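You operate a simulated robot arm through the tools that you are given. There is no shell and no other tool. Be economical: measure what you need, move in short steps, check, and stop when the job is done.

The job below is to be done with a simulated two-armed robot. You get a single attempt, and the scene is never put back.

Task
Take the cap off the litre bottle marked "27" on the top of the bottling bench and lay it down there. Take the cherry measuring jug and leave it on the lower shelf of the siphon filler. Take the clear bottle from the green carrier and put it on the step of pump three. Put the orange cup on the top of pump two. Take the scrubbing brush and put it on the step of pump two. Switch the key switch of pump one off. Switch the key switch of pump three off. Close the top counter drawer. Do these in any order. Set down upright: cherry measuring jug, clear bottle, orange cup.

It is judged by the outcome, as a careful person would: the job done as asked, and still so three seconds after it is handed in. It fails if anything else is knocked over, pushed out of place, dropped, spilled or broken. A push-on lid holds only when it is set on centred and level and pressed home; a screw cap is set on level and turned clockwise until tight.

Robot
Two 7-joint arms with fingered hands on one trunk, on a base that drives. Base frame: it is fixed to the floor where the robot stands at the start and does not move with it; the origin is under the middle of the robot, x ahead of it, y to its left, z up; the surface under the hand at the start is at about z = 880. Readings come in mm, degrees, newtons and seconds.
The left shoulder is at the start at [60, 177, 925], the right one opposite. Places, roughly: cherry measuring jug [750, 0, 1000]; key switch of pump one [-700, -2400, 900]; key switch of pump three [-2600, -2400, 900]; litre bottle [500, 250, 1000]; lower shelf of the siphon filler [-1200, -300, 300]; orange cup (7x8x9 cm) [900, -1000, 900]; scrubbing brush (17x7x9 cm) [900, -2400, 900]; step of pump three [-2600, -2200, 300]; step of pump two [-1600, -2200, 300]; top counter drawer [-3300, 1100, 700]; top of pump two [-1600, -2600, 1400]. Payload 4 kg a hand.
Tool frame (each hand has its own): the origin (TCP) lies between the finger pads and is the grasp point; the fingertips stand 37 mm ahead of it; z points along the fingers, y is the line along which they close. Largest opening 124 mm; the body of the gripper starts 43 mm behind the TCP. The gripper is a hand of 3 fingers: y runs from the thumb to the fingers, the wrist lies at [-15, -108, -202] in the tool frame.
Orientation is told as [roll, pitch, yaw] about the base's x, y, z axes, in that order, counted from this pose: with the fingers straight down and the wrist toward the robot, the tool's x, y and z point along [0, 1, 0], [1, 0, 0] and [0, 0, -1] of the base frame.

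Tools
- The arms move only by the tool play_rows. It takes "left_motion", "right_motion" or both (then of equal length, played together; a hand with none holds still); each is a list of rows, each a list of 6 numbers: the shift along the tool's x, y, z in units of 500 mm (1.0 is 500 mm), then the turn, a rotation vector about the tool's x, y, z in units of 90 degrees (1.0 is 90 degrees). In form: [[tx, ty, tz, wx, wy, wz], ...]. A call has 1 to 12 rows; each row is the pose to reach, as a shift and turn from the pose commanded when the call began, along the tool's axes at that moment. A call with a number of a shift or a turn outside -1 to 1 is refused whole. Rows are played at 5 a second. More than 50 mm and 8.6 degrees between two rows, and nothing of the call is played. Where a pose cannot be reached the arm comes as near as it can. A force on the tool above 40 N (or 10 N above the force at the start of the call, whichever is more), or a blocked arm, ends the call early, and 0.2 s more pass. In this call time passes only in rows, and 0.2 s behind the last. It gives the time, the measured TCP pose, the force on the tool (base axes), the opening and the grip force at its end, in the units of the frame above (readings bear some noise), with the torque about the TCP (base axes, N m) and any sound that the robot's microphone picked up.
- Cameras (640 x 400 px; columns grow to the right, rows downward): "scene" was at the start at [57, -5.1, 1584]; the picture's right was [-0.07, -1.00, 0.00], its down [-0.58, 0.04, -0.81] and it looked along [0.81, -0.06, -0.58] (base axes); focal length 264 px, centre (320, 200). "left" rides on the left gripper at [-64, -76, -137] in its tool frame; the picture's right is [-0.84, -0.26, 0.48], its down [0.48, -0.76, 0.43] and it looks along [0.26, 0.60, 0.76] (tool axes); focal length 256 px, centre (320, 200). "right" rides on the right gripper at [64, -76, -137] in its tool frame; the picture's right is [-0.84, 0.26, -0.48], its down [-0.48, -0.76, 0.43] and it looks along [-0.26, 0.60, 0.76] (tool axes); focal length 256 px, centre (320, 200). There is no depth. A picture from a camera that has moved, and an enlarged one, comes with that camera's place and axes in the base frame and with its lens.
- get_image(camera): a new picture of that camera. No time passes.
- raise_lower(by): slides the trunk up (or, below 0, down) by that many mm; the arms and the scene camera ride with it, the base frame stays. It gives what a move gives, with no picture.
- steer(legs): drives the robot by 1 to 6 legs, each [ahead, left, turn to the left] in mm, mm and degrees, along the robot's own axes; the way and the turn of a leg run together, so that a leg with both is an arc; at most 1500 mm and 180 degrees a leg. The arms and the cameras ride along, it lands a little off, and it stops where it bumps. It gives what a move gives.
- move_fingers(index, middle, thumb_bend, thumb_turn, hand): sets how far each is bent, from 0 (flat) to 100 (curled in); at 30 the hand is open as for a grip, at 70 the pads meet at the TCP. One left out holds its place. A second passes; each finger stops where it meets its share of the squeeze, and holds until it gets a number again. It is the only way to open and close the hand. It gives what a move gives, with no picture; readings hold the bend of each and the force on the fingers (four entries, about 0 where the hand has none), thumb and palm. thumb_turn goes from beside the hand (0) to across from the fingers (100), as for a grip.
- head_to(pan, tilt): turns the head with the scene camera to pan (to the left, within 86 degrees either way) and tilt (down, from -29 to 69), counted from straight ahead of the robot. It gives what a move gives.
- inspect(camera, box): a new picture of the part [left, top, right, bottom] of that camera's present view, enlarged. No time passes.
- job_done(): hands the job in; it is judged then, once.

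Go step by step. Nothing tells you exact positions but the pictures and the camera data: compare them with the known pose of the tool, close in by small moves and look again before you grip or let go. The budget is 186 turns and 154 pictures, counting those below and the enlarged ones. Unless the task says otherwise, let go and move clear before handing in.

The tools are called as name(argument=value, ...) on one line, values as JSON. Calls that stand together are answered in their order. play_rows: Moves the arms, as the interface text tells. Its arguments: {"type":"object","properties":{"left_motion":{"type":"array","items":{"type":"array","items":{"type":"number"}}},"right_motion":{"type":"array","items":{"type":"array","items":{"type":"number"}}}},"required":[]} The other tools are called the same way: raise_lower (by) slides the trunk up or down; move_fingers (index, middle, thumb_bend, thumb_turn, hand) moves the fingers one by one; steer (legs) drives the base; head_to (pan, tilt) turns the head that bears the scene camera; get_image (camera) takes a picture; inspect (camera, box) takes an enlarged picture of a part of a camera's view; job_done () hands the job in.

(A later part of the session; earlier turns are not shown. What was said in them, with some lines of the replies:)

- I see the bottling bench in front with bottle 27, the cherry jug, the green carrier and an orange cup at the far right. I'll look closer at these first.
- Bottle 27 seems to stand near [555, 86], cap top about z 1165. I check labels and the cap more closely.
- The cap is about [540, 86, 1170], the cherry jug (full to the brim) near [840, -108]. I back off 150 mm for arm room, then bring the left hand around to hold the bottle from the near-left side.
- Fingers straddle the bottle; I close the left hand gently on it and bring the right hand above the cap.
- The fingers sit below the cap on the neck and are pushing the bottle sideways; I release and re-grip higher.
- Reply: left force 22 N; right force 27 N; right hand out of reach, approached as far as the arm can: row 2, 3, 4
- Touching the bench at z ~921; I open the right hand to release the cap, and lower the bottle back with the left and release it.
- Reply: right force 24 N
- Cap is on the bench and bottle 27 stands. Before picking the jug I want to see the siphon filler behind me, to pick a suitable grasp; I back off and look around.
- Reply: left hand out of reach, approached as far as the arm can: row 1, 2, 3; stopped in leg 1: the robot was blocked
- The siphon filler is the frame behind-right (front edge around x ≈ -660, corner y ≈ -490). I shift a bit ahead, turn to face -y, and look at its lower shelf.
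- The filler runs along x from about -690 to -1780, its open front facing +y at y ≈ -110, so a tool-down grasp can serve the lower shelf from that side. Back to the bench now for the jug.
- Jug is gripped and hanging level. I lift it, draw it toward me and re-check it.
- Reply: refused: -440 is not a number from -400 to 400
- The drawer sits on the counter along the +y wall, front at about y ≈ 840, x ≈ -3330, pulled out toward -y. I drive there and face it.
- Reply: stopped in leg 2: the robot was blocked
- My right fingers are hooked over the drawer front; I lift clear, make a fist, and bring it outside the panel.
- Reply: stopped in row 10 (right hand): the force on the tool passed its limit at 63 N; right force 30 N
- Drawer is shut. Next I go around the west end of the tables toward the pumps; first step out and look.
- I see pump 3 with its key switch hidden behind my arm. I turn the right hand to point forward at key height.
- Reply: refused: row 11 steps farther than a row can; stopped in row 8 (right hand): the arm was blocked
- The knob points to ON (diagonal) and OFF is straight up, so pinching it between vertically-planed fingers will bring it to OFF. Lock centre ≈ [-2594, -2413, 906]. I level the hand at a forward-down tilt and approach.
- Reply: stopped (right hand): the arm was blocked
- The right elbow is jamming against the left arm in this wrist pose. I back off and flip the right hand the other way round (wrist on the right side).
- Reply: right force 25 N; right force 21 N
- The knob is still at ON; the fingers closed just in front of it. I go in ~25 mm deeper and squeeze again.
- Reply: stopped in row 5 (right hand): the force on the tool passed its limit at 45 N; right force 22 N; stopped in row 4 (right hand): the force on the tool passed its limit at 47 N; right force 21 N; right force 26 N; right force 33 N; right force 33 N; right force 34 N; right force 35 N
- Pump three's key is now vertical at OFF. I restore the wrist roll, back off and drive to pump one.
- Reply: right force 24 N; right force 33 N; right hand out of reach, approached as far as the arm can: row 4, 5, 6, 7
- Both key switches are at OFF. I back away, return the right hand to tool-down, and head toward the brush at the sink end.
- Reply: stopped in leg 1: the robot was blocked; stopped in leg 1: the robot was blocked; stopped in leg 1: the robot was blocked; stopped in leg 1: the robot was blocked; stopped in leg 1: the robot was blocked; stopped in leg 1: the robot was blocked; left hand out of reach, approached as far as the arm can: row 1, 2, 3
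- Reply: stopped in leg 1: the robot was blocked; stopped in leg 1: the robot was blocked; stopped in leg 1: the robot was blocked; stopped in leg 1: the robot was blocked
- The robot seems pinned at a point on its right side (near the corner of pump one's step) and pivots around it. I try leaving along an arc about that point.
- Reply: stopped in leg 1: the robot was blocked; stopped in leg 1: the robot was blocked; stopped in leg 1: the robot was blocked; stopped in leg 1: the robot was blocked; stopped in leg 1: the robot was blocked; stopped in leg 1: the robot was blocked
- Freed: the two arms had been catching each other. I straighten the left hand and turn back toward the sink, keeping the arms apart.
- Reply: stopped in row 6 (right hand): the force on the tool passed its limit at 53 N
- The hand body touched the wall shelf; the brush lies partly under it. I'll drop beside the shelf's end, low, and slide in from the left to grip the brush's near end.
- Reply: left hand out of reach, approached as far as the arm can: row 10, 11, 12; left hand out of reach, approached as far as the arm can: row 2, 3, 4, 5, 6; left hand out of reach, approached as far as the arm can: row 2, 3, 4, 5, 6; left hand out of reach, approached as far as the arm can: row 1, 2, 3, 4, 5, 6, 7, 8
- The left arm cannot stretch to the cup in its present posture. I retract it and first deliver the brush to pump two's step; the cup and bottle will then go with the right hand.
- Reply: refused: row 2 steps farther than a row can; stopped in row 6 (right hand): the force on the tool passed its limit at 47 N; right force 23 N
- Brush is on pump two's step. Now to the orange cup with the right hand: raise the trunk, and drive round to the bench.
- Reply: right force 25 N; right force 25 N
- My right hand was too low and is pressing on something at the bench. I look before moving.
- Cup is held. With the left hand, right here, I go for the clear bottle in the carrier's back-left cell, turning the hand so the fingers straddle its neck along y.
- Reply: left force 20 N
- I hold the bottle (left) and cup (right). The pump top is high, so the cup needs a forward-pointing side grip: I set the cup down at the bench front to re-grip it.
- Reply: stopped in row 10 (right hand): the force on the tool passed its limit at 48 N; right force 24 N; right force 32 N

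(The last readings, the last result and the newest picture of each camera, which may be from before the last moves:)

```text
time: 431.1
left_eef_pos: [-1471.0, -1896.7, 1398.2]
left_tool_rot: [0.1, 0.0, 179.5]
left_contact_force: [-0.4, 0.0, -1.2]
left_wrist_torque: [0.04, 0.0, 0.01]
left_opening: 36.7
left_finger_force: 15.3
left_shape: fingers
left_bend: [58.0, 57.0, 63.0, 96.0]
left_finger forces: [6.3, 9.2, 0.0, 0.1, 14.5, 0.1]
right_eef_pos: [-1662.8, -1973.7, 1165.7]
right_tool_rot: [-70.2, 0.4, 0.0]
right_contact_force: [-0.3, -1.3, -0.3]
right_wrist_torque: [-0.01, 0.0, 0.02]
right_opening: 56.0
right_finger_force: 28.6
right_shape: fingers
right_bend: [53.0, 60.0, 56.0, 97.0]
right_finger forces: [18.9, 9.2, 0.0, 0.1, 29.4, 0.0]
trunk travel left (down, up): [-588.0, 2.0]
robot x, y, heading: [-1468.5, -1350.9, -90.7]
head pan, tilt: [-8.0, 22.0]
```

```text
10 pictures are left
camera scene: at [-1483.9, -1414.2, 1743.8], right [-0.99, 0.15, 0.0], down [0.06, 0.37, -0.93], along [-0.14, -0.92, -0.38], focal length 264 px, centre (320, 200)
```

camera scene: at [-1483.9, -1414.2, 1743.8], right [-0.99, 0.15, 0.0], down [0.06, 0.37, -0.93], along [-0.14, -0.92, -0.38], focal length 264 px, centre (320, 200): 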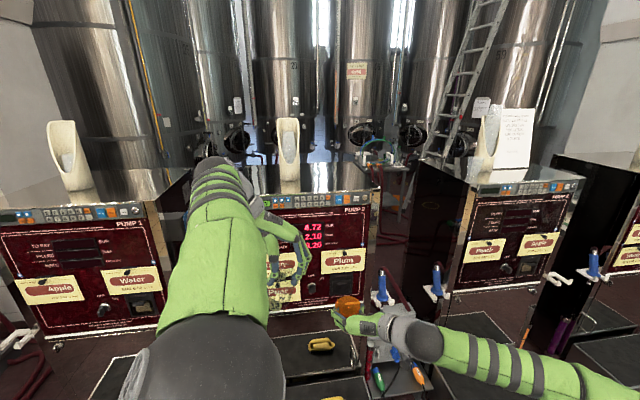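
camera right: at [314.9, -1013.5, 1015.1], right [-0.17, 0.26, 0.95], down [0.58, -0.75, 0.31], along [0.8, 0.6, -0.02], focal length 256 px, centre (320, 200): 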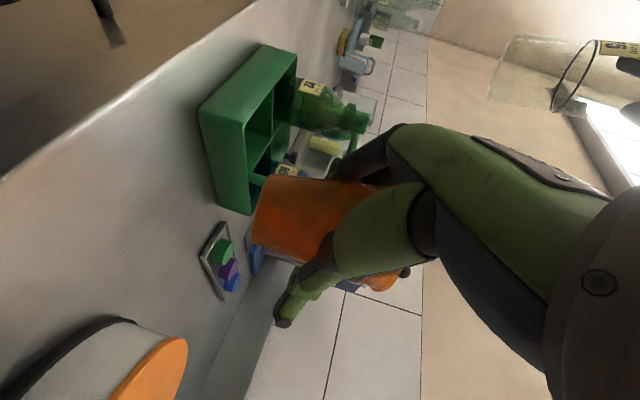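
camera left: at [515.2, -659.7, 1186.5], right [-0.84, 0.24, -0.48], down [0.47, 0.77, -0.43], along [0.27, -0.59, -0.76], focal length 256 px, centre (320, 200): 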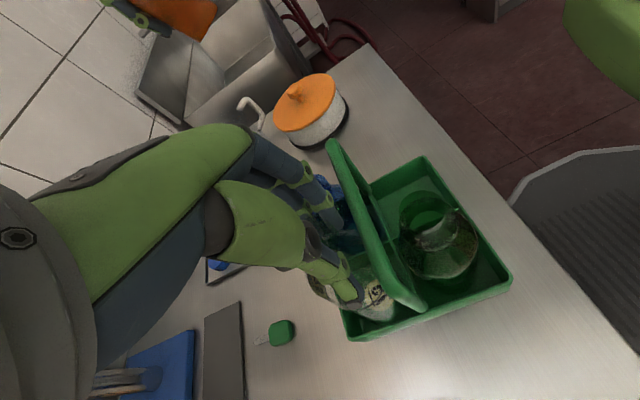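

play_rows(right_motion=[[-0.083, 0, -0.03, 0, 0, 0], [-0.167, 0, -0.061, 0, 0, 0], [-0.25, 0, -0.091, 0, 0, 0], [-0.333, 0, -0.121, 0, 0, 0], [-0.417, 0, -0.152, 0, 0, 0], [-0.5, 0, -0.182, 0, 0, 0], [-0.583, 0, -0.212, 0, 0, 0]])

steer(legs=[[365, 0, 0.5]])

play_rows(right_motion=[[-0.032, 0, 0.088, 0, 0, 0], [-0.064, 0, 0.176, 0, 0, 0], [-0.096, 0, 0.263, 0, 0, 0]])

```text
time: 432.8
left_eef_pos: [-1468.9, -1893.9, 1398.0]
left_tool_rot: [0.0, 0.0, 179.5]
left_contact_force: [0.2, 0.5, -1.9]
left_wrist_torque: [0.01, 0.02, 0.03]
left_opening: 37.0
left_finger_force: 15.0
left_shape: fingers
left_bend: [58.0, 57.0, 63.0, 96.0]
left_finger forces: [6.2, 9.1, 0.0, 0.0, 14.7, 0.0]
right_eef_pos: [-1661.1, -1973.3, 1476.1]
right_tool_rot: [-70.1, 0.4, 0.0]
right_contact_force: [-0.3, 0.9, 0.4]
right_wrist_torque: [0.02, 0.0, -0.03]
right_opening: 55.2
right_finger_force: 28.1
right_shape: fingers
right_bend: [53.0, 61.0, 57.0, 97.0]
right_finger forces: [18.7, 8.9, 0.0, 0.0, 28.6, 0.0]
trunk travel left (down, up): [-588.0, 2.0]
robot x, y, heading: [-1470.9, -1352.3, -90.7]
head pan, tilt: [-8.0, 22.0]
```

```text
time: 435.1
left_eef_pos: [-1463.1, -2259.3, 1397.9]
left_tool_rot: [-0.1, 0.1, -179.7]
left_contact_force: [-0.7, -0.5, -1.9]
left_wrist_torque: [0.05, -0.02, 0.03]
left_opening: 36.6
left_finger_force: 15.0
left_shape: fingers
left_bend: [58.0, 57.0, 63.0, 96.0]
left_finger forces: [6.2, 9.1, 0.0, 0.0, 14.5, 0.1]
right_eef_pos: [-1652.5, -2341.2, 1475.1]
right_tool_rot: [-70.0, 0.4, 0.7]
right_contact_force: [0.1, -0.8, 0.5]
right_wrist_torque: [-0.02, -0.02, 0.0]
right_opening: 55.3
right_finger_force: 28.1
right_shape: fingers
right_bend: [53.0, 61.0, 57.0, 97.0]
right_finger forces: [18.7, 8.8, 0.0, 0.0, 28.7, 0.1]
trunk travel left (down, up): [-588.0, 2.0]
robot x, y, heading: [-1472.1, -1720.2, -89.5]
head pan, tilt: [-8.0, 22.0]
```

```text
time: 435.9
left_eef_pos: [-1462.5, -2260.0, 1396.6]
left_tool_rot: [-0.1, 0.0, -179.9]
left_contact_force: [0.0, -0.3, -1.8]
left_wrist_torque: [0.01, 0.01, 0.01]
left_opening: 36.6
left_finger_force: 14.9
left_shape: fingers
left_bend: [58.0, 57.0, 63.0, 96.0]
left_finger forces: [6.3, 9.1, 0.0, 0.0, 14.6, 0.0]
right_eef_pos: [-1652.0, -2484.1, 1473.2]
right_tool_rot: [-70.0, 0.4, 0.7]
right_contact_force: [0.0, -0.4, 0.3]
right_wrist_torque: [0.01, -0.02, -0.02]
right_opening: 55.4
right_finger_force: 27.7
right_shape: fingers
right_bend: [53.0, 61.0, 57.0, 97.0]
right_finger forces: [18.6, 9.2, 0.1, 0.1, 28.4, 0.1]
trunk travel left (down, up): [-588.0, 2.0]
robot x, y, heading: [-1470.5, -1711.4, -89.9]
head pan, tilt: [-8.0, 22.0]
```

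get_image(camera="scene")

```text
9 pictures are left
camera scene: at [-1483.4, -1779.5, 1743.8], right [-0.99, 0.13, 0.0], down [0.05, 0.37, -0.93], along [-0.13, -0.92, -0.38], focal length 264 px, centre (320, 200)
```

scene: 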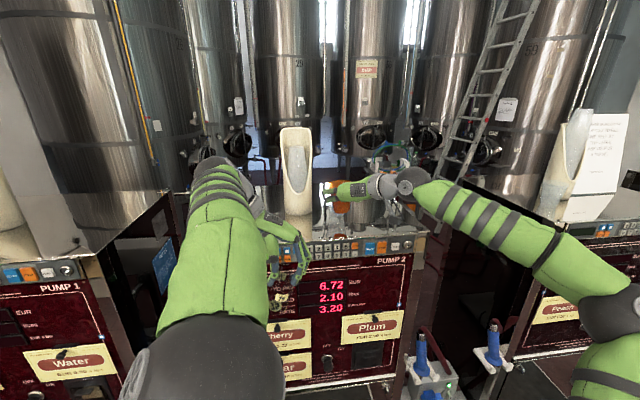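

play_rows(right_motion=[[0.038, 0, 0.014, 0, 0, 0], [0.066, 0, 0.024, 0, 0, 0], [0.079, 0, 0.029, 0, 0, 0], [0.089, 0, 0.032, 0, 0, 0], [0.096, 0, 0.035, 0, 0, 0], [0.103, 0, 0.038, 0, 0, 0], [0.11, 0, 0.04, 0, 0, 0], [0.117, 0, 0.043, 0, 0, 0]])

inspect(camera="scene", box=[260, 140, 420, 270])

```text
time: 436.4
left_eef_pos: [-1462.5, -2257.5, 1396.3]
left_tool_rot: [0.1, 0.2, -179.7]
left_contact_force: [-0.3, -0.1, -1.8]
left_wrist_torque: [0.06, 0.03, 0.0]
left_opening: 36.6
left_finger_force: 15.6
left_shape: fingers
left_bend: [58.0, 57.0, 63.0, 96.0]
left_finger forces: [6.3, 9.3, 0.1, 0.0, 14.4, 0.0]
right_eef_pos: [-1645.2, -2476.4, 1463.0]
right_tool_rot: [-71.8, -0.2, 1.2]
right_contact_force: [1.1, 7.3, 21.3]
right_wrist_torque: [-0.52, -0.64, 0.27]
right_opening: 55.2
right_finger_force: 42.0
right_shape: fingers
right_bend: [52.0, 60.0, 57.0, 97.0]
right_finger forces: [21.3, 32.4, 0.0, 0.1, 29.4, 0.0]
trunk travel left (down, up): [-588.0, 2.0]
robot x, y, heading: [-1468.7, -1714.2, -89.7]
head pan, tilt: [-8.0, 22.0]
stopped in row 2 (right hand): the force on the tool passed its limit at 45 N (the readings are from after the stop); the commanded pose is now the measured one
```

```text
3.08 times, centred on (340, 205) of scene
camera zoom: at [-1483.6, -1776.4, 1744.0], right [-0.99, 0.13, 0.0], down [0.05, 0.37, -0.93], along [-0.12, -0.92, -0.37], focal length 812 px, centre (258, 185)
```

zoom: 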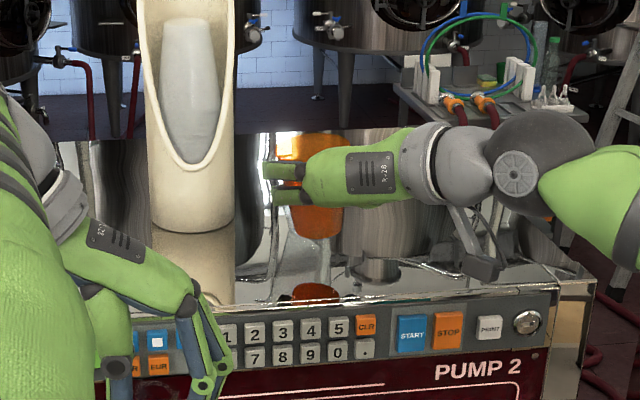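

inspect(camera="scene", box=[320, 180, 400, 245])

```text
6.15 times, centred on (360, 212) of scene
camera zoom: at [-1483.6, -1776.4, 1744.0], right [-0.99, 0.13, 0.0], down [0.05, 0.37, -0.93], along [-0.12, -0.92, -0.37], focal length 1623 px, centre (74, 123)
```

zoom: 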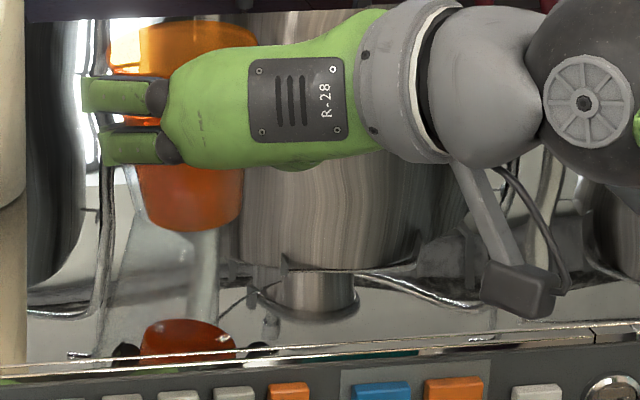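

There is a clear glass standing right under my cup on pump two's top. I lift straight up in small steps before moving to a free spot to the right.

play_rows(right_motion=[[-0.028, 0, -0.01, 0.02, 0, 0], [-0.056, 0, -0.02, 0.02, 0, 0], [-0.075, 0, -0.027, 0.02, 0, 0]])

inspect(camera="scene", box=[280, 140, 400, 245])

```text
time: 437.2
left_eef_pos: [-1463.2, -2260.0, 1397.6]
left_tool_rot: [0.2, 0.0, -179.8]
left_contact_force: [-0.3, 0.7, -2.4]
left_wrist_torque: [0.04, 0.04, 0.03]
left_opening: 36.7
left_finger_force: 14.8
left_shape: fingers
left_bend: [58.0, 57.0, 63.0, 96.0]
left_finger forces: [6.2, 9.1, 0.0, 0.0, 14.6, 0.0]
right_eef_pos: [-1647.7, -2478.9, 1495.3]
right_tool_rot: [-71.2, 0.6, -0.7]
right_contact_force: [0.3, -0.4, -0.9]
right_wrist_torque: [0.0, -0.01, -0.01]
right_opening: 55.2
right_finger_force: 28.8
right_shape: fingers
right_bend: [52.0, 60.0, 57.0, 97.0]
right_finger forces: [18.8, 9.7, 0.1, 0.0, 29.7, 0.0]
trunk travel left (down, up): [-588.0, 2.0]
robot x, y, heading: [-1469.4, -1712.7, -89.7]
head pan, tilt: [-8.0, 22.0]
```

```text
3.81 times, centred on (340, 192) of scene
camera zoom: at [-1483.7, -1778.0, 1743.7], right [-0.99, 0.13, 0.0], down [0.05, 0.37, -0.93], along [-0.12, -0.92, -0.38], focal length 1005 px, centre (244, 229)
```

zoom: 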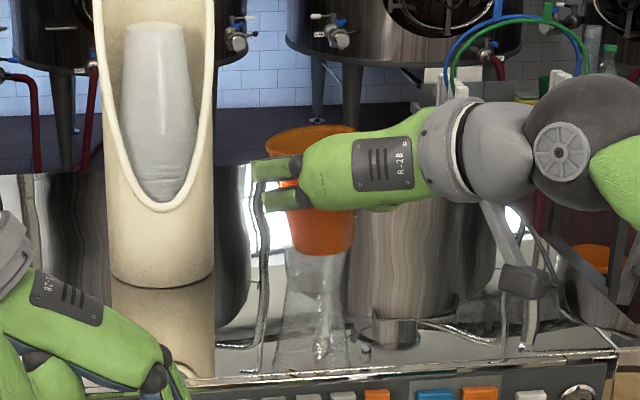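

play_rows(right_motion=[[-0.03, 0, -0.011, 0, 0, 0], [-0.05, 0, -0.018, 0, 0, 0], [-0.06, -0.01, -0.022, 0, 0, 0], [-0.06, -0.08, -0.022, 0, 0, 0], [-0.06, -0.15, -0.022, 0, 0, 0], [-0.06, -0.22, -0.022, 0, 0, 0]])

inspect(camera="scene", box=[280, 140, 420, 260])

```text
time: 438.6
left_eef_pos: [-1464.6, -2258.5, 1397.5]
left_tool_rot: [0.1, 0.2, -179.7]
left_contact_force: [-0.3, 0.8, -1.3]
left_wrist_torque: [0.04, -0.04, 0.01]
left_opening: 36.6
left_finger_force: 15.1
left_shape: fingers
left_bend: [58.0, 57.0, 63.0, 96.0]
left_finger forces: [6.3, 9.1, 0.1, 0.1, 14.6, 0.0]
right_eef_pos: [-1758.5, -2474.3, 1530.0]
right_tool_rot: [-71.4, 0.5, -0.6]
right_contact_force: [-0.4, 0.5, -0.3]
right_wrist_torque: [-0.02, 0.02, 0.01]
right_opening: 54.9
right_finger_force: 29.0
right_shape: fingers
right_bend: [52.0, 60.0, 57.0, 97.0]
right_finger forces: [18.9, 9.7, 0.0, 0.0, 29.4, 0.0]
trunk travel left (down, up): [-588.0, 2.0]
robot x, y, heading: [-1470.9, -1719.5, -89.6]
head pan, tilt: [-8.0, 22.0]
```

```text
3.33 times, centred on (350, 200) of scene
camera zoom: at [-1485.1, -1777.3, 1743.8], right [-0.99, 0.13, 0.0], down [0.05, 0.37, -0.93], along [-0.12, -0.92, -0.37], focal length 879 px, centre (220, 200)
```

zoom: 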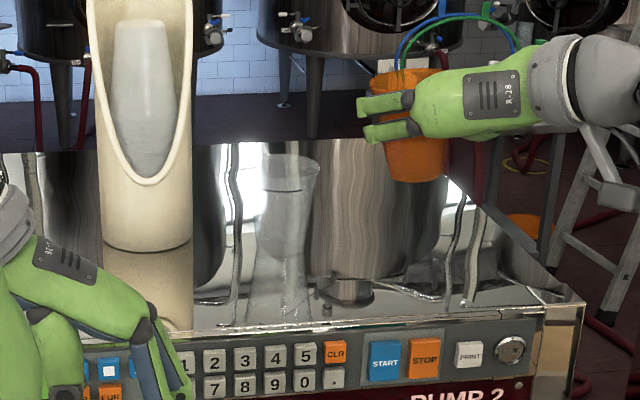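

play_rows(right_motion=[[0.075, 0, 0.026, 0, 0, 0], [0.14, 0, 0.048, 0, 0, 0], [0.165, 0, 0.057, 0, 0, 0], [0.176, 0, 0.061, 0, 0, 0], [0.184, 0, 0.0635, 0, 0, 0], [0.192, 0, 0.066, 0, 0, 0], [0.2, 0, 0.069, 0, 0, 0], [0.208, 0, 0.072, 0, 0, 0], [0.216, 0, 0.0745, 0, 0, 0]])

```text
time: 440.6
left_eef_pos: [-1463.0, -2258.1, 1396.4]
left_tool_rot: [0.1, 0.0, -179.6]
left_contact_force: [-0.4, -0.4, -1.5]
left_wrist_torque: [0.03, -0.01, 0.01]
left_opening: 36.5
left_finger_force: 14.9
left_shape: fingers
left_bend: [58.0, 57.0, 63.0, 96.0]
left_finger forces: [6.2, 9.2, 0.1, 0.0, 14.6, 0.1]
right_eef_pos: [-1757.8, -2476.2, 1413.7]
right_tool_rot: [-71.1, 0.6, -0.6]
right_contact_force: [0.4, 0.4, 3.6]
right_wrist_torque: [0.05, -0.21, -0.03]
right_opening: 42.9
right_finger_force: 13.5
right_shape: fingers
right_bend: [55.0, 63.0, 60.0, 97.0]
right_finger forces: [10.3, 4.2, 0.0, 0.0, 13.6, 0.1]
trunk travel left (down, up): [-588.0, 2.0]
robot x, y, heading: [-1468.4, -1716.2, -89.9]
head pan, tilt: [-8.0, 22.0]
```

move_fingers(hand="right", index=41, middle=41, thumb_bend=41)

play_rows(right_motion=[[0.02, 0, -0.055, 0, 0, 0], [0.04, 0, -0.11, 0, 0, 0], [0.06, 0, -0.18, 0, 0, 0], [0.06, 0, -0.25, 0, 0, 0]])

inspect(camera="scene", box=[280, 140, 440, 280])

```text
time: 441.6
left_eef_pos: [-1462.6, -2258.8, 1397.0]
left_tool_rot: [0.1, -0.1, -179.7]
left_contact_force: [-0.4, -0.6, -1.2]
left_wrist_torque: [0.01, 0.0, 0.01]
left_opening: 36.5
left_finger_force: 15.3
left_shape: fingers
left_bend: [58.0, 57.0, 63.0, 96.0]
left_finger forces: [6.3, 9.0, 0.0, 0.1, 14.5, 0.0]
right_eef_pos: [-1759.2, -2475.4, 1416.5]
right_tool_rot: [-71.2, 0.7, -0.7]
right_contact_force: [-0.2, 1.0, 0.6]
right_wrist_torque: [0.01, -0.01, -0.01]
right_opening: 89.8
right_finger_force: 0.2
right_shape: fingers
right_bend: [41.0, 41.0, 41.0, 98.0]
right_finger forces: [0.0, 0.1, 0.0, 0.0, 0.0, 0.0]
trunk travel left (down, up): [-588.0, 2.0]
robot x, y, heading: [-1470.7, -1715.5, -89.7]
head pan, tilt: [-8.0, 22.0]
```

```text
time: 442.6
left_eef_pos: [-1462.3, -2257.3, 1396.9]
left_tool_rot: [0.1, 0.0, -179.7]
left_contact_force: [0.0, -0.1, -1.8]
left_wrist_torque: [-0.01, 0.02, 0.01]
left_opening: 36.4
left_finger_force: 14.9
left_shape: fingers
left_bend: [58.0, 57.0, 63.0, 96.0]
left_finger forces: [6.2, 9.1, 0.0, 0.0, 14.6, 0.0]
right_eef_pos: [-1755.6, -2348.3, 1427.8]
right_tool_rot: [-71.2, 0.5, -0.6]
right_contact_force: [0.4, 0.5, 0.3]
right_wrist_torque: [0.0, 0.02, -0.01]
right_opening: 90.3
right_finger_force: 0.1
right_shape: fingers
right_bend: [41.0, 41.0, 41.0, 98.0]
right_finger forces: [0.0, 0.0, 0.0, 0.0, 0.1, 0.0]
trunk travel left (down, up): [-588.0, 2.0]
robot x, y, heading: [-1469.7, -1721.4, -89.6]
head pan, tilt: [-8.0, 22.0]
```

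```text
2.86 times, centred on (360, 210) of scene
camera zoom: at [-1483.6, -1776.7, 1743.9], right [-0.99, 0.13, 0.0], down [0.05, 0.37, -0.93], along [-0.12, -0.92, -0.37], focal length 754 px, centre (206, 171)
```

zoom: 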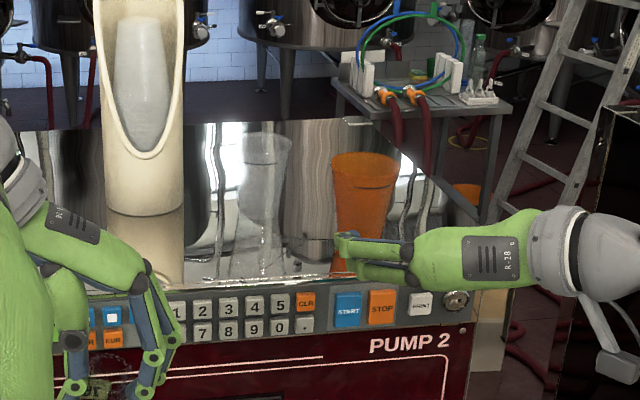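

Cup stands upright on pump two. Now the clear bottle to pump three's step with the left hand.

steer(legs=[[-370, 0, 0], [0, -1130, 0]])

raise_lower(by=-390)

raise_lower(by=-170)

play_rows(left_motion=[[0, 0, 0.08, 0, 0, 0], [0, 0, 0.16, 0, 0, 0], [0, 0, 0.24, 0, 0, 0], [0, 0, 0.32, 0, 0, 0], [0, 0, 0.4, 0, 0, 0], [0, 0, 0.48, 0, 0, 0], [0, 0, 0.56, 0, 0, 0], [0, 0, 0.63, 0, 0, 0]], right_motion=[[-0.07, 0, -0.026, 0, 0, 0], [-0.14, 0, -0.051, 0, 0, 0], [-0.21, 0, -0.077, 0, 0, 0], [-0.28, 0, -0.102, 0, 0, 0], [-0.35, 0, -0.128, 0, 0, 0], [-0.42, 0, -0.153, 0, 0, 0], [-0.47, 0, -0.171, 0, 0, 0], [-0.47, 0, -0.171, 0, 0, 0]])

head_to(pan=0, tilt=48)

get_image(camera="scene")

```text
time: 450.3
left_eef_pos: [-2575.3, -1885.8, 1397.6]
left_tool_rot: [0.2, 0.1, 179.8]
left_contact_force: [-0.2, -0.4, -1.9]
left_wrist_torque: [0.02, -0.01, -0.01]
left_opening: 36.5
left_finger_force: 14.8
left_shape: fingers
left_bend: [58.0, 57.0, 63.0, 96.0]
left_finger forces: [6.3, 9.1, 0.0, 0.1, 14.5, 0.0]
right_eef_pos: [-2868.3, -1974.2, 1428.0]
right_tool_rot: [-71.2, 0.6, -1.1]
right_contact_force: [-0.4, 0.6, 0.1]
right_wrist_torque: [0.02, 0.01, 0.03]
right_opening: 89.7
right_finger_force: 0.0
right_shape: fingers
right_bend: [41.0, 41.0, 41.0, 98.0]
right_finger forces: [0.0, 0.1, 0.1, 0.1, 0.0, 0.0]
trunk travel left (down, up): [-588.0, 2.0]
robot x, y, heading: [-2577.3, -1344.5, -90.2]
head pan, tilt: [-8.0, 22.0]
```

```text
time: 454.1
left_eef_pos: [-2575.5, -1886.1, 1007.3]
left_tool_rot: [0.1, -0.1, 179.9]
left_contact_force: [-0.6, -0.3, -2.1]
left_wrist_torque: [0.0, 0.02, -0.01]
left_opening: 36.8
left_finger_force: 15.6
left_shape: fingers
left_bend: [58.0, 57.0, 63.0, 96.0]
left_finger forces: [6.2, 9.1, 0.1, 0.1, 14.6, 0.1]
right_eef_pos: [-2867.8, -1974.4, 1038.2]
right_tool_rot: [-71.4, 0.7, -1.1]
right_contact_force: [-0.3, -0.5, -0.7]
right_wrist_torque: [0.01, 0.0, 0.01]
right_opening: 89.9
right_finger_force: 0.1
right_shape: fingers
right_bend: [41.0, 41.0, 41.0, 98.0]
right_finger forces: [0.1, 0.0, 0.0, 0.0, 0.0, 0.0]
trunk travel left (down, up): [-198.0, 392.0]
robot x, y, heading: [-2579.5, -1344.4, -90.3]
head pan, tilt: [-8.0, 22.0]
```

```text
time: 456.0
left_eef_pos: [-2574.8, -1885.2, 837.2]
left_tool_rot: [0.1, -0.1, 179.9]
left_contact_force: [0.2, 0.0, -2.3]
left_wrist_torque: [0.01, 0.01, -0.02]
left_opening: 36.6
left_finger_force: 14.7
left_shape: fingers
left_bend: [58.0, 57.0, 63.0, 96.0]
left_finger forces: [6.2, 9.2, 0.1, 0.1, 14.6, 0.1]
right_eef_pos: [-2868.1, -1974.4, 866.9]
right_tool_rot: [-71.3, 0.6, -1.1]
right_contact_force: [-0.1, 0.1, 0.5]
right_wrist_torque: [-0.03, -0.03, 0.02]
right_opening: 89.9
right_finger_force: 0.1
right_shape: fingers
right_bend: [41.0, 41.0, 41.0, 98.0]
right_finger forces: [0.0, 0.1, 0.2, 0.0, 0.1, 0.1]
trunk travel left (down, up): [-28.0, 562.0]
robot x, y, heading: [-2577.3, -1341.5, -90.2]
head pan, tilt: [-8.0, 22.0]
```

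```text
time: 457.8
left_eef_pos: [-2574.7, -1883.9, 521.6]
left_tool_rot: [0.0, 0.1, 179.9]
left_contact_force: [0.7, 0.1, -1.2]
left_wrist_torque: [-0.02, 0.05, 0.01]
left_opening: 36.3
left_finger_force: 15.0
left_shape: fingers
left_bend: [58.0, 57.0, 63.0, 96.0]
left_finger forces: [6.1, 9.0, 0.0, 0.1, 14.4, 0.0]
right_eef_pos: [-2864.0, -1968.6, 1117.9]
right_tool_rot: [-71.3, 0.6, -1.0]
right_contact_force: [-0.4, 0.4, 0.2]
right_wrist_torque: [0.01, 0.05, 0.02]
right_opening: 90.1
right_finger_force: 0.0
right_shape: fingers
right_bend: [41.0, 41.0, 41.0, 98.0]
right_finger forces: [0.0, 0.0, 0.1, 0.1, 0.1, 0.0]
trunk travel left (down, up): [-28.0, 562.0]
robot x, y, heading: [-2580.0, -1344.1, -90.2]
head pan, tilt: [-8.0, 22.0]
```

```text
time: 458.7
left_eef_pos: [-2575.2, -1883.9, 521.3]
left_tool_rot: [0.1, 0.0, 179.8]
left_contact_force: [0.2, -0.2, -0.9]
left_wrist_torque: [-0.01, -0.03, -0.02]
left_opening: 36.4
left_finger_force: 15.0
left_shape: fingers
left_bend: [58.0, 57.0, 63.0, 96.0]
left_finger forces: [6.2, 8.9, 0.0, 0.0, 14.4, 0.1]
right_eef_pos: [-2864.2, -1968.3, 1117.8]
right_tool_rot: [-71.2, 0.7, -1.1]
right_contact_force: [-0.7, -0.4, 0.2]
right_wrist_torque: [0.01, -0.01, -0.03]
right_opening: 90.0
right_finger_force: 0.0
right_shape: fingers
right_bend: [41.0, 41.0, 41.0, 98.0]
right_finger forces: [0.1, 0.0, 0.0, 0.0, 0.0, 0.1]
trunk travel left (down, up): [-28.0, 562.0]
robot x, y, heading: [-2578.6, -1342.2, -90.2]
head pan, tilt: [0.0, 48.0]
```

```text
3 pictures are left
camera scene: at [-2579.6, -1391.4, 1144.3], right [-1.0, 0.0, 0.0], down [0.0, 0.74, -0.67], along [0.0, -0.67, -0.74], focal length 264 px, centre (320, 200)
```

scene: 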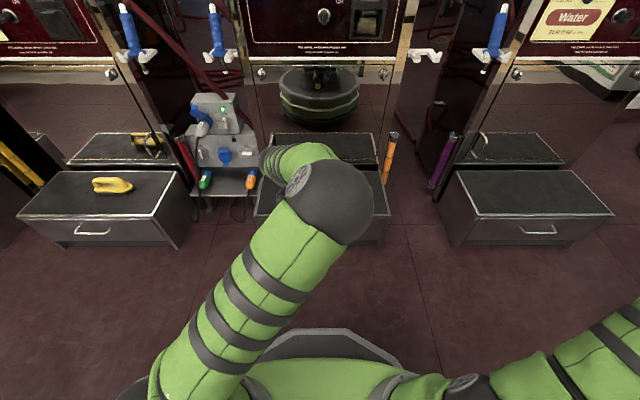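

steer(legs=[[308, 0, 0]])

get_image(camera="left")

```text
time: 460.8
left_eef_pos: [-2572.3, -2189.3, 522.6]
left_tool_rot: [0.2, 0.1, -179.9]
left_contact_force: [1.0, 0.2, -1.7]
left_wrist_torque: [0.02, 0.01, -0.02]
left_opening: 35.9
left_finger_force: 14.9
left_shape: fingers
left_bend: [58.0, 57.0, 63.0, 96.0]
left_finger forces: [6.1, 9.1, 0.0, 0.0, 14.5, 0.0]
right_eef_pos: [-2861.8, -2275.9, 1118.8]
right_tool_rot: [-71.3, 0.6, -0.8]
right_contact_force: [-0.1, 0.2, -0.7]
right_wrist_torque: [-0.02, 0.01, -0.01]
right_opening: 90.2
right_finger_force: 0.0
right_shape: fingers
right_bend: [41.0, 41.0, 41.0, 98.0]
right_finger forces: [0.1, 0.0, 0.1, 0.1, 0.0, 0.0]
trunk travel left (down, up): [-28.0, 562.0]
robot x, y, heading: [-2582.1, -1650.5, -89.8]
head pan, tilt: [0.0, 48.0]
```

```text
2 pictures are left
camera left: at [-2496.2, -2125.9, 657.9], right [0.25, 0.84, -0.48], down [0.76, -0.48, -0.43], along [-0.6, -0.26, -0.76], focal length 256 px, centre (320, 200)
```

left: 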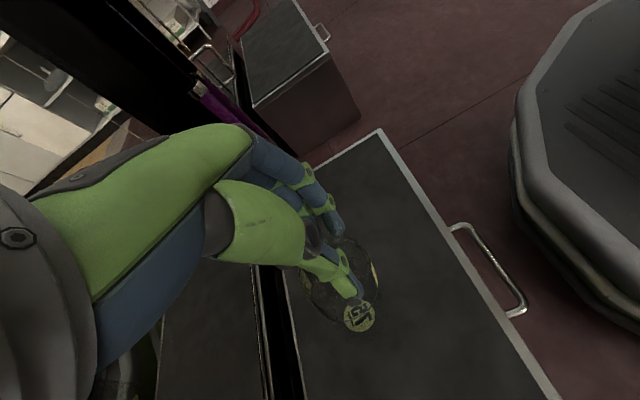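

play_rows(left_motion=[[0, 0, 0.06, 0, 0, 0], [0, 0, 0.1, 0, 0, 0], [0, 0, 0.12, 0, 0, 0], [0, 0, 0.132, 0, 0, 0], [0, 0, 0.144, 0, 0, 0], [0, 0, 0.156, 0, 0, 0], [0, 0, 0.168, 0, 0, 0]])

```text
time: 462.4
left_eef_pos: [-2572.5, -2188.1, 437.9]
left_tool_rot: [0.1, 0.0, -179.9]
left_contact_force: [-0.4, 0.1, -2.3]
left_wrist_torque: [0.03, 0.0, -0.02]
left_opening: 36.5
left_finger_force: 14.5
left_shape: fingers
left_bend: [58.0, 57.0, 63.0, 96.0]
left_finger forces: [6.1, 8.9, 0.0, 0.0, 14.5, 0.0]
right_eef_pos: [-2863.2, -2275.9, 1118.8]
right_tool_rot: [-71.3, 0.6, -0.8]
right_contact_force: [0.0, 0.8, -0.6]
right_wrist_torque: [0.0, 0.03, -0.03]
right_opening: 89.9
right_finger_force: 0.0
right_shape: fingers
right_bend: [41.0, 41.0, 41.0, 98.0]
right_finger forces: [0.0, 0.0, 0.0, 0.0, 0.1, 0.0]
trunk travel left (down, up): [-28.0, 562.0]
robot x, y, heading: [-2579.6, -1651.6, -89.7]
head pan, tilt: [0.0, 48.0]
```

No contact yet (z 438), so I keep lowering in small steps until the bottle touches.

play_rows(left_motion=[[0, 0, 0.008, 0, 0, 0], [0, 0, 0.016, 0, 0, 0], [0, 0, 0.024, 0, 0, 0], [0, 0, 0.032, 0, 0, 0]])

```text
time: 463.4
left_eef_pos: [-2572.5, -2189.7, 420.6]
left_tool_rot: [0.1, 0.1, -179.9]
left_contact_force: [1.1, -0.9, -1.9]
left_wrist_torque: [0.02, -0.01, -0.03]
left_opening: 35.9
left_finger_force: 15.5
left_shape: fingers
left_bend: [58.0, 57.0, 63.0, 96.0]
left_finger forces: [6.1, 8.9, 0.0, 0.0, 14.5, 0.1]
right_eef_pos: [-2862.6, -2276.4, 1117.3]
right_tool_rot: [-71.3, 0.6, -0.8]
right_contact_force: [-0.8, -0.6, -0.4]
right_wrist_torque: [0.04, 0.0, 0.01]
right_opening: 90.0
right_finger_force: 0.0
right_shape: fingers
right_bend: [41.0, 41.0, 41.0, 98.0]
right_finger forces: [0.1, 0.1, 0.0, 0.0, 0.0, 0.1]
trunk travel left (down, up): [-28.0, 562.0]
robot x, y, heading: [-2574.8, -1646.4, -89.8]
head pan, tilt: [0.0, 48.0]
```

play_rows(left_motion=[[0, 0, 0.007, 0, 0, 0], [0, 0, 0.014, 0, 0, 0], [0, 0, 0.021, 0, 0, 0], [0, 0, 0.028, 0, 0, 0], [0, 0, 0.035, 0, 0, 0], [0, 0, 0.042, 0, 0, 0]])

```text
time: 464.2
left_eef_pos: [-2573.6, -2191.6, 416.4]
left_tool_rot: [0.5, -0.5, -179.9]
left_contact_force: [1.5, 2.9, 26.0]
left_wrist_torque: [0.34, -0.31, -0.03]
left_opening: 36.6
left_finger_force: 23.1
left_shape: fingers
left_bend: [58.0, 57.0, 63.0, 95.0]
left_finger forces: [7.9, 9.6, 0.0, 0.0, 27.1, 0.1]
right_eef_pos: [-2860.8, -2274.4, 1119.7]
right_tool_rot: [-71.2, 0.5, -0.8]
right_contact_force: [0.1, -0.3, 0.6]
right_wrist_torque: [-0.01, 0.0, -0.02]
right_opening: 89.8
right_finger_force: 0.0
right_shape: fingers
right_bend: [41.0, 41.0, 41.0, 98.0]
right_finger forces: [0.0, 0.0, 0.1, 0.0, 0.0, 0.0]
trunk travel left (down, up): [-28.0, 562.0]
robot x, y, heading: [-2580.9, -1647.0, -90.0]
head pan, tilt: [0.0, 48.0]
stopped in row 4 (left hand): the force on the tool passed its limit at 45 N (the readings are from after the stop); the commanded pose is now the measured one
```

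play_rows(left_motion=[[0, 0, -0.004, 0, 0, 0]])

move_fingers(hand="left", index=42, middle=42, thumb_bend=42)

play_rows(left_motion=[[0, 0, -0.03, 0, 0, 0], [0, 0, -0.08, 0, 0, 0], [0, 0, -0.15, 0, 0, 0], [0, 0, -0.23, 0, 0, 0], [0, 0, -0.31, 0, 0, 0]])

get_image(camera="left")

```text
time: 464.6
left_eef_pos: [-2574.4, -2191.2, 416.2]
left_tool_rot: [0.3, -0.3, -179.9]
left_contact_force: [0.6, 2.8, 18.3]
left_wrist_torque: [0.3, -0.18, -0.01]
left_opening: 36.5
left_finger_force: 20.3
left_shape: fingers
left_bend: [58.0, 57.0, 63.0, 95.0]
left_finger forces: [7.6, 10.0, 0.0, 0.0, 23.4, 0.0]
right_eef_pos: [-2862.9, -2273.8, 1119.5]
right_tool_rot: [-71.3, 0.6, -0.8]
right_contact_force: [0.3, -0.7, -0.7]
right_wrist_torque: [0.0, -0.03, -0.03]
right_opening: 89.7
right_finger_force: 0.2
right_shape: fingers
right_bend: [41.0, 41.0, 41.0, 98.0]
right_finger forces: [0.0, 0.0, 0.0, 0.0, 0.0, 0.0]
trunk travel left (down, up): [-28.0, 562.0]
robot x, y, heading: [-2578.4, -1646.2, -90.0]
head pan, tilt: [0.0, 48.0]
```

```text
time: 465.6
left_eef_pos: [-2574.9, -2191.6, 415.6]
left_tool_rot: [0.4, -0.3, -179.9]
left_contact_force: [0.6, -1.0, -0.3]
left_wrist_torque: [-0.05, -0.01, -0.03]
left_opening: 86.5
left_finger_force: 0.0
left_shape: fingers
left_bend: [42.0, 42.0, 42.0, 97.0]
left_finger forces: [0.0, 0.0, 0.0, 0.0, 0.1, 0.0]
right_eef_pos: [-2862.0, -2275.4, 1118.9]
right_tool_rot: [-71.3, 0.6, -0.8]
right_contact_force: [0.5, 0.9, -0.4]
right_wrist_torque: [0.01, 0.04, 0.01]
right_opening: 90.0
right_finger_force: 0.0
right_shape: fingers
right_bend: [41.0, 41.0, 41.0, 98.0]
right_finger forces: [0.0, 0.1, 0.0, 0.0, 0.0, 0.0]
trunk travel left (down, up): [-28.0, 562.0]
robot x, y, heading: [-2581.9, -1647.9, -89.9]
head pan, tilt: [0.0, 48.0]
```

```text
time: 466.8
left_eef_pos: [-2573.9, -2188.5, 571.0]
left_tool_rot: [0.2, -0.4, -179.9]
left_contact_force: [0.6, -0.2, -0.1]
left_wrist_torque: [0.03, -0.03, 0.0]
left_opening: 87.0
left_finger_force: 0.1
left_shape: fingers
left_bend: [42.0, 42.0, 42.0, 98.0]
left_finger forces: [0.0, 0.0, 0.0, 0.1, 0.0, 0.0]
right_eef_pos: [-2860.6, -2276.1, 1117.9]
right_tool_rot: [-71.4, 0.6, -0.8]
right_contact_force: [-0.6, 0.1, 1.0]
right_wrist_torque: [0.0, 0.02, 0.01]
right_opening: 89.8
right_finger_force: 0.1
right_shape: fingers
right_bend: [41.0, 41.0, 41.0, 98.0]
right_finger forces: [0.0, 0.1, 0.0, 0.0, 0.0, 0.0]
trunk travel left (down, up): [-28.0, 562.0]
robot x, y, heading: [-2581.5, -1647.6, -90.0]
head pan, tilt: [0.0, 48.0]
```

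```text
1 pictures are left
camera left: at [-2496.1, -2124.4, 707.7], right [0.25, 0.84, -0.49], down [0.76, -0.48, -0.44], along [-0.6, -0.26, -0.76], focal length 256 px, centre (320, 200)
```

left: 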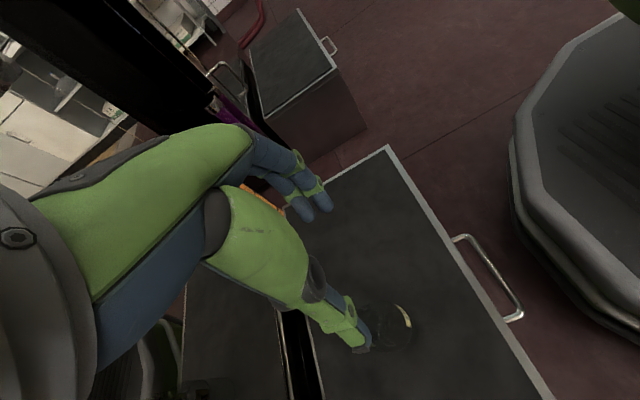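

steer(legs=[[-300, 0, 0], [0, 420, 0]])

inspect(camera="scene", box=[300, 100, 540, 280])

```text
time: 471.1
left_eef_pos: [-2153.9, -1878.2, 571.6]
left_tool_rot: [0.4, -0.4, -179.9]
left_contact_force: [-0.2, -0.1, 0.2]
left_wrist_torque: [-0.02, -0.02, 0.03]
left_opening: 87.0
left_finger_force: 0.1
left_shape: fingers
left_bend: [42.0, 42.0, 42.0, 98.0]
left_finger forces: [0.0, 0.1, 0.0, 0.0, 0.0, 0.0]
right_eef_pos: [-2443.6, -1965.6, 1117.8]
right_tool_rot: [-71.3, 0.6, -0.9]
right_contact_force: [0.2, -0.2, 0.3]
right_wrist_torque: [-0.03, 0.03, 0.0]
right_opening: 89.9
right_finger_force: 0.0
right_shape: fingers
right_bend: [41.0, 41.0, 41.0, 98.0]
right_finger forces: [0.0, 0.0, 0.0, 0.0, 0.0, 0.0]
trunk travel left (down, up): [-28.0, 562.0]
robot x, y, heading: [-2163.2, -1337.5, -89.8]
head pan, tilt: [0.0, 48.0]
```

```text
2.22 times, centred on (420, 190) of scene
camera zoom: at [-2161.0, -1387.2, 1144.2], right [-1.0, 0.0, 0.0], down [0.0, 0.74, -0.67], along [0.0, -0.67, -0.74], focal length 586 px, centre (98, 222)
```

zoom: 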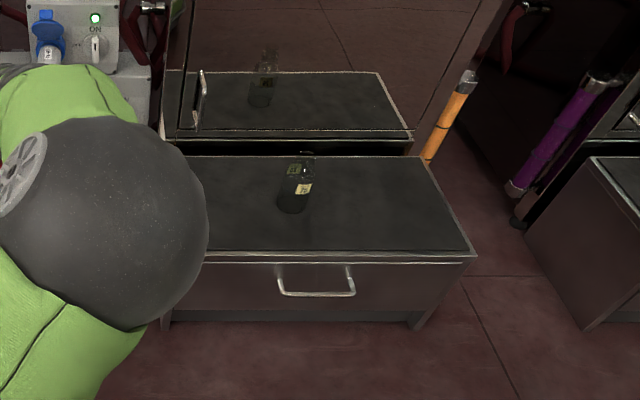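

The clear bottle stands upright on pump three's step. Every task is done and both hands are empty and clear, so I hand in.

job_done()

```text
The job is handed in.
```

I finished all eight tasks and handed the job in; the result hasn't come back yet. These are the final placements, each checked by camera:

- **Cap:** off bottle 27 and lying on the bottling bench. The bottle is standing.
- **Cherry jug:** upright on the siphon filler's lower shelf, full, with no spill seen.
- **Clear bottle:** upright on pump three's step.
- **Orange cup:** upright on the top of pump two.
- **Scrubbing brush:** on pump two's step.
- **Key switches:** pumps one and three both at OFF.
- **Top counter drawer:** closed.

Four contacts along the way could matter to the judging:

- **Cap rack:** my right hand pressed on the rack of bottle caps on the bench. It may have shifted by a centimetre or two; I couldn't tell from the pictures.
- **Glass on pump two:** the cup briefly pressed on a clear glass I had not seen there. The glass was still standing afterwards.
- **Base bumps:** the base bumped into something twice, at the siphon filler and at the open drawer. I saw nothing knocked over or out of place.
- **Wall shelf:** my right hand knocked the shelf above the drainboard while I reached for the brush. I saw nothing there disturbed.
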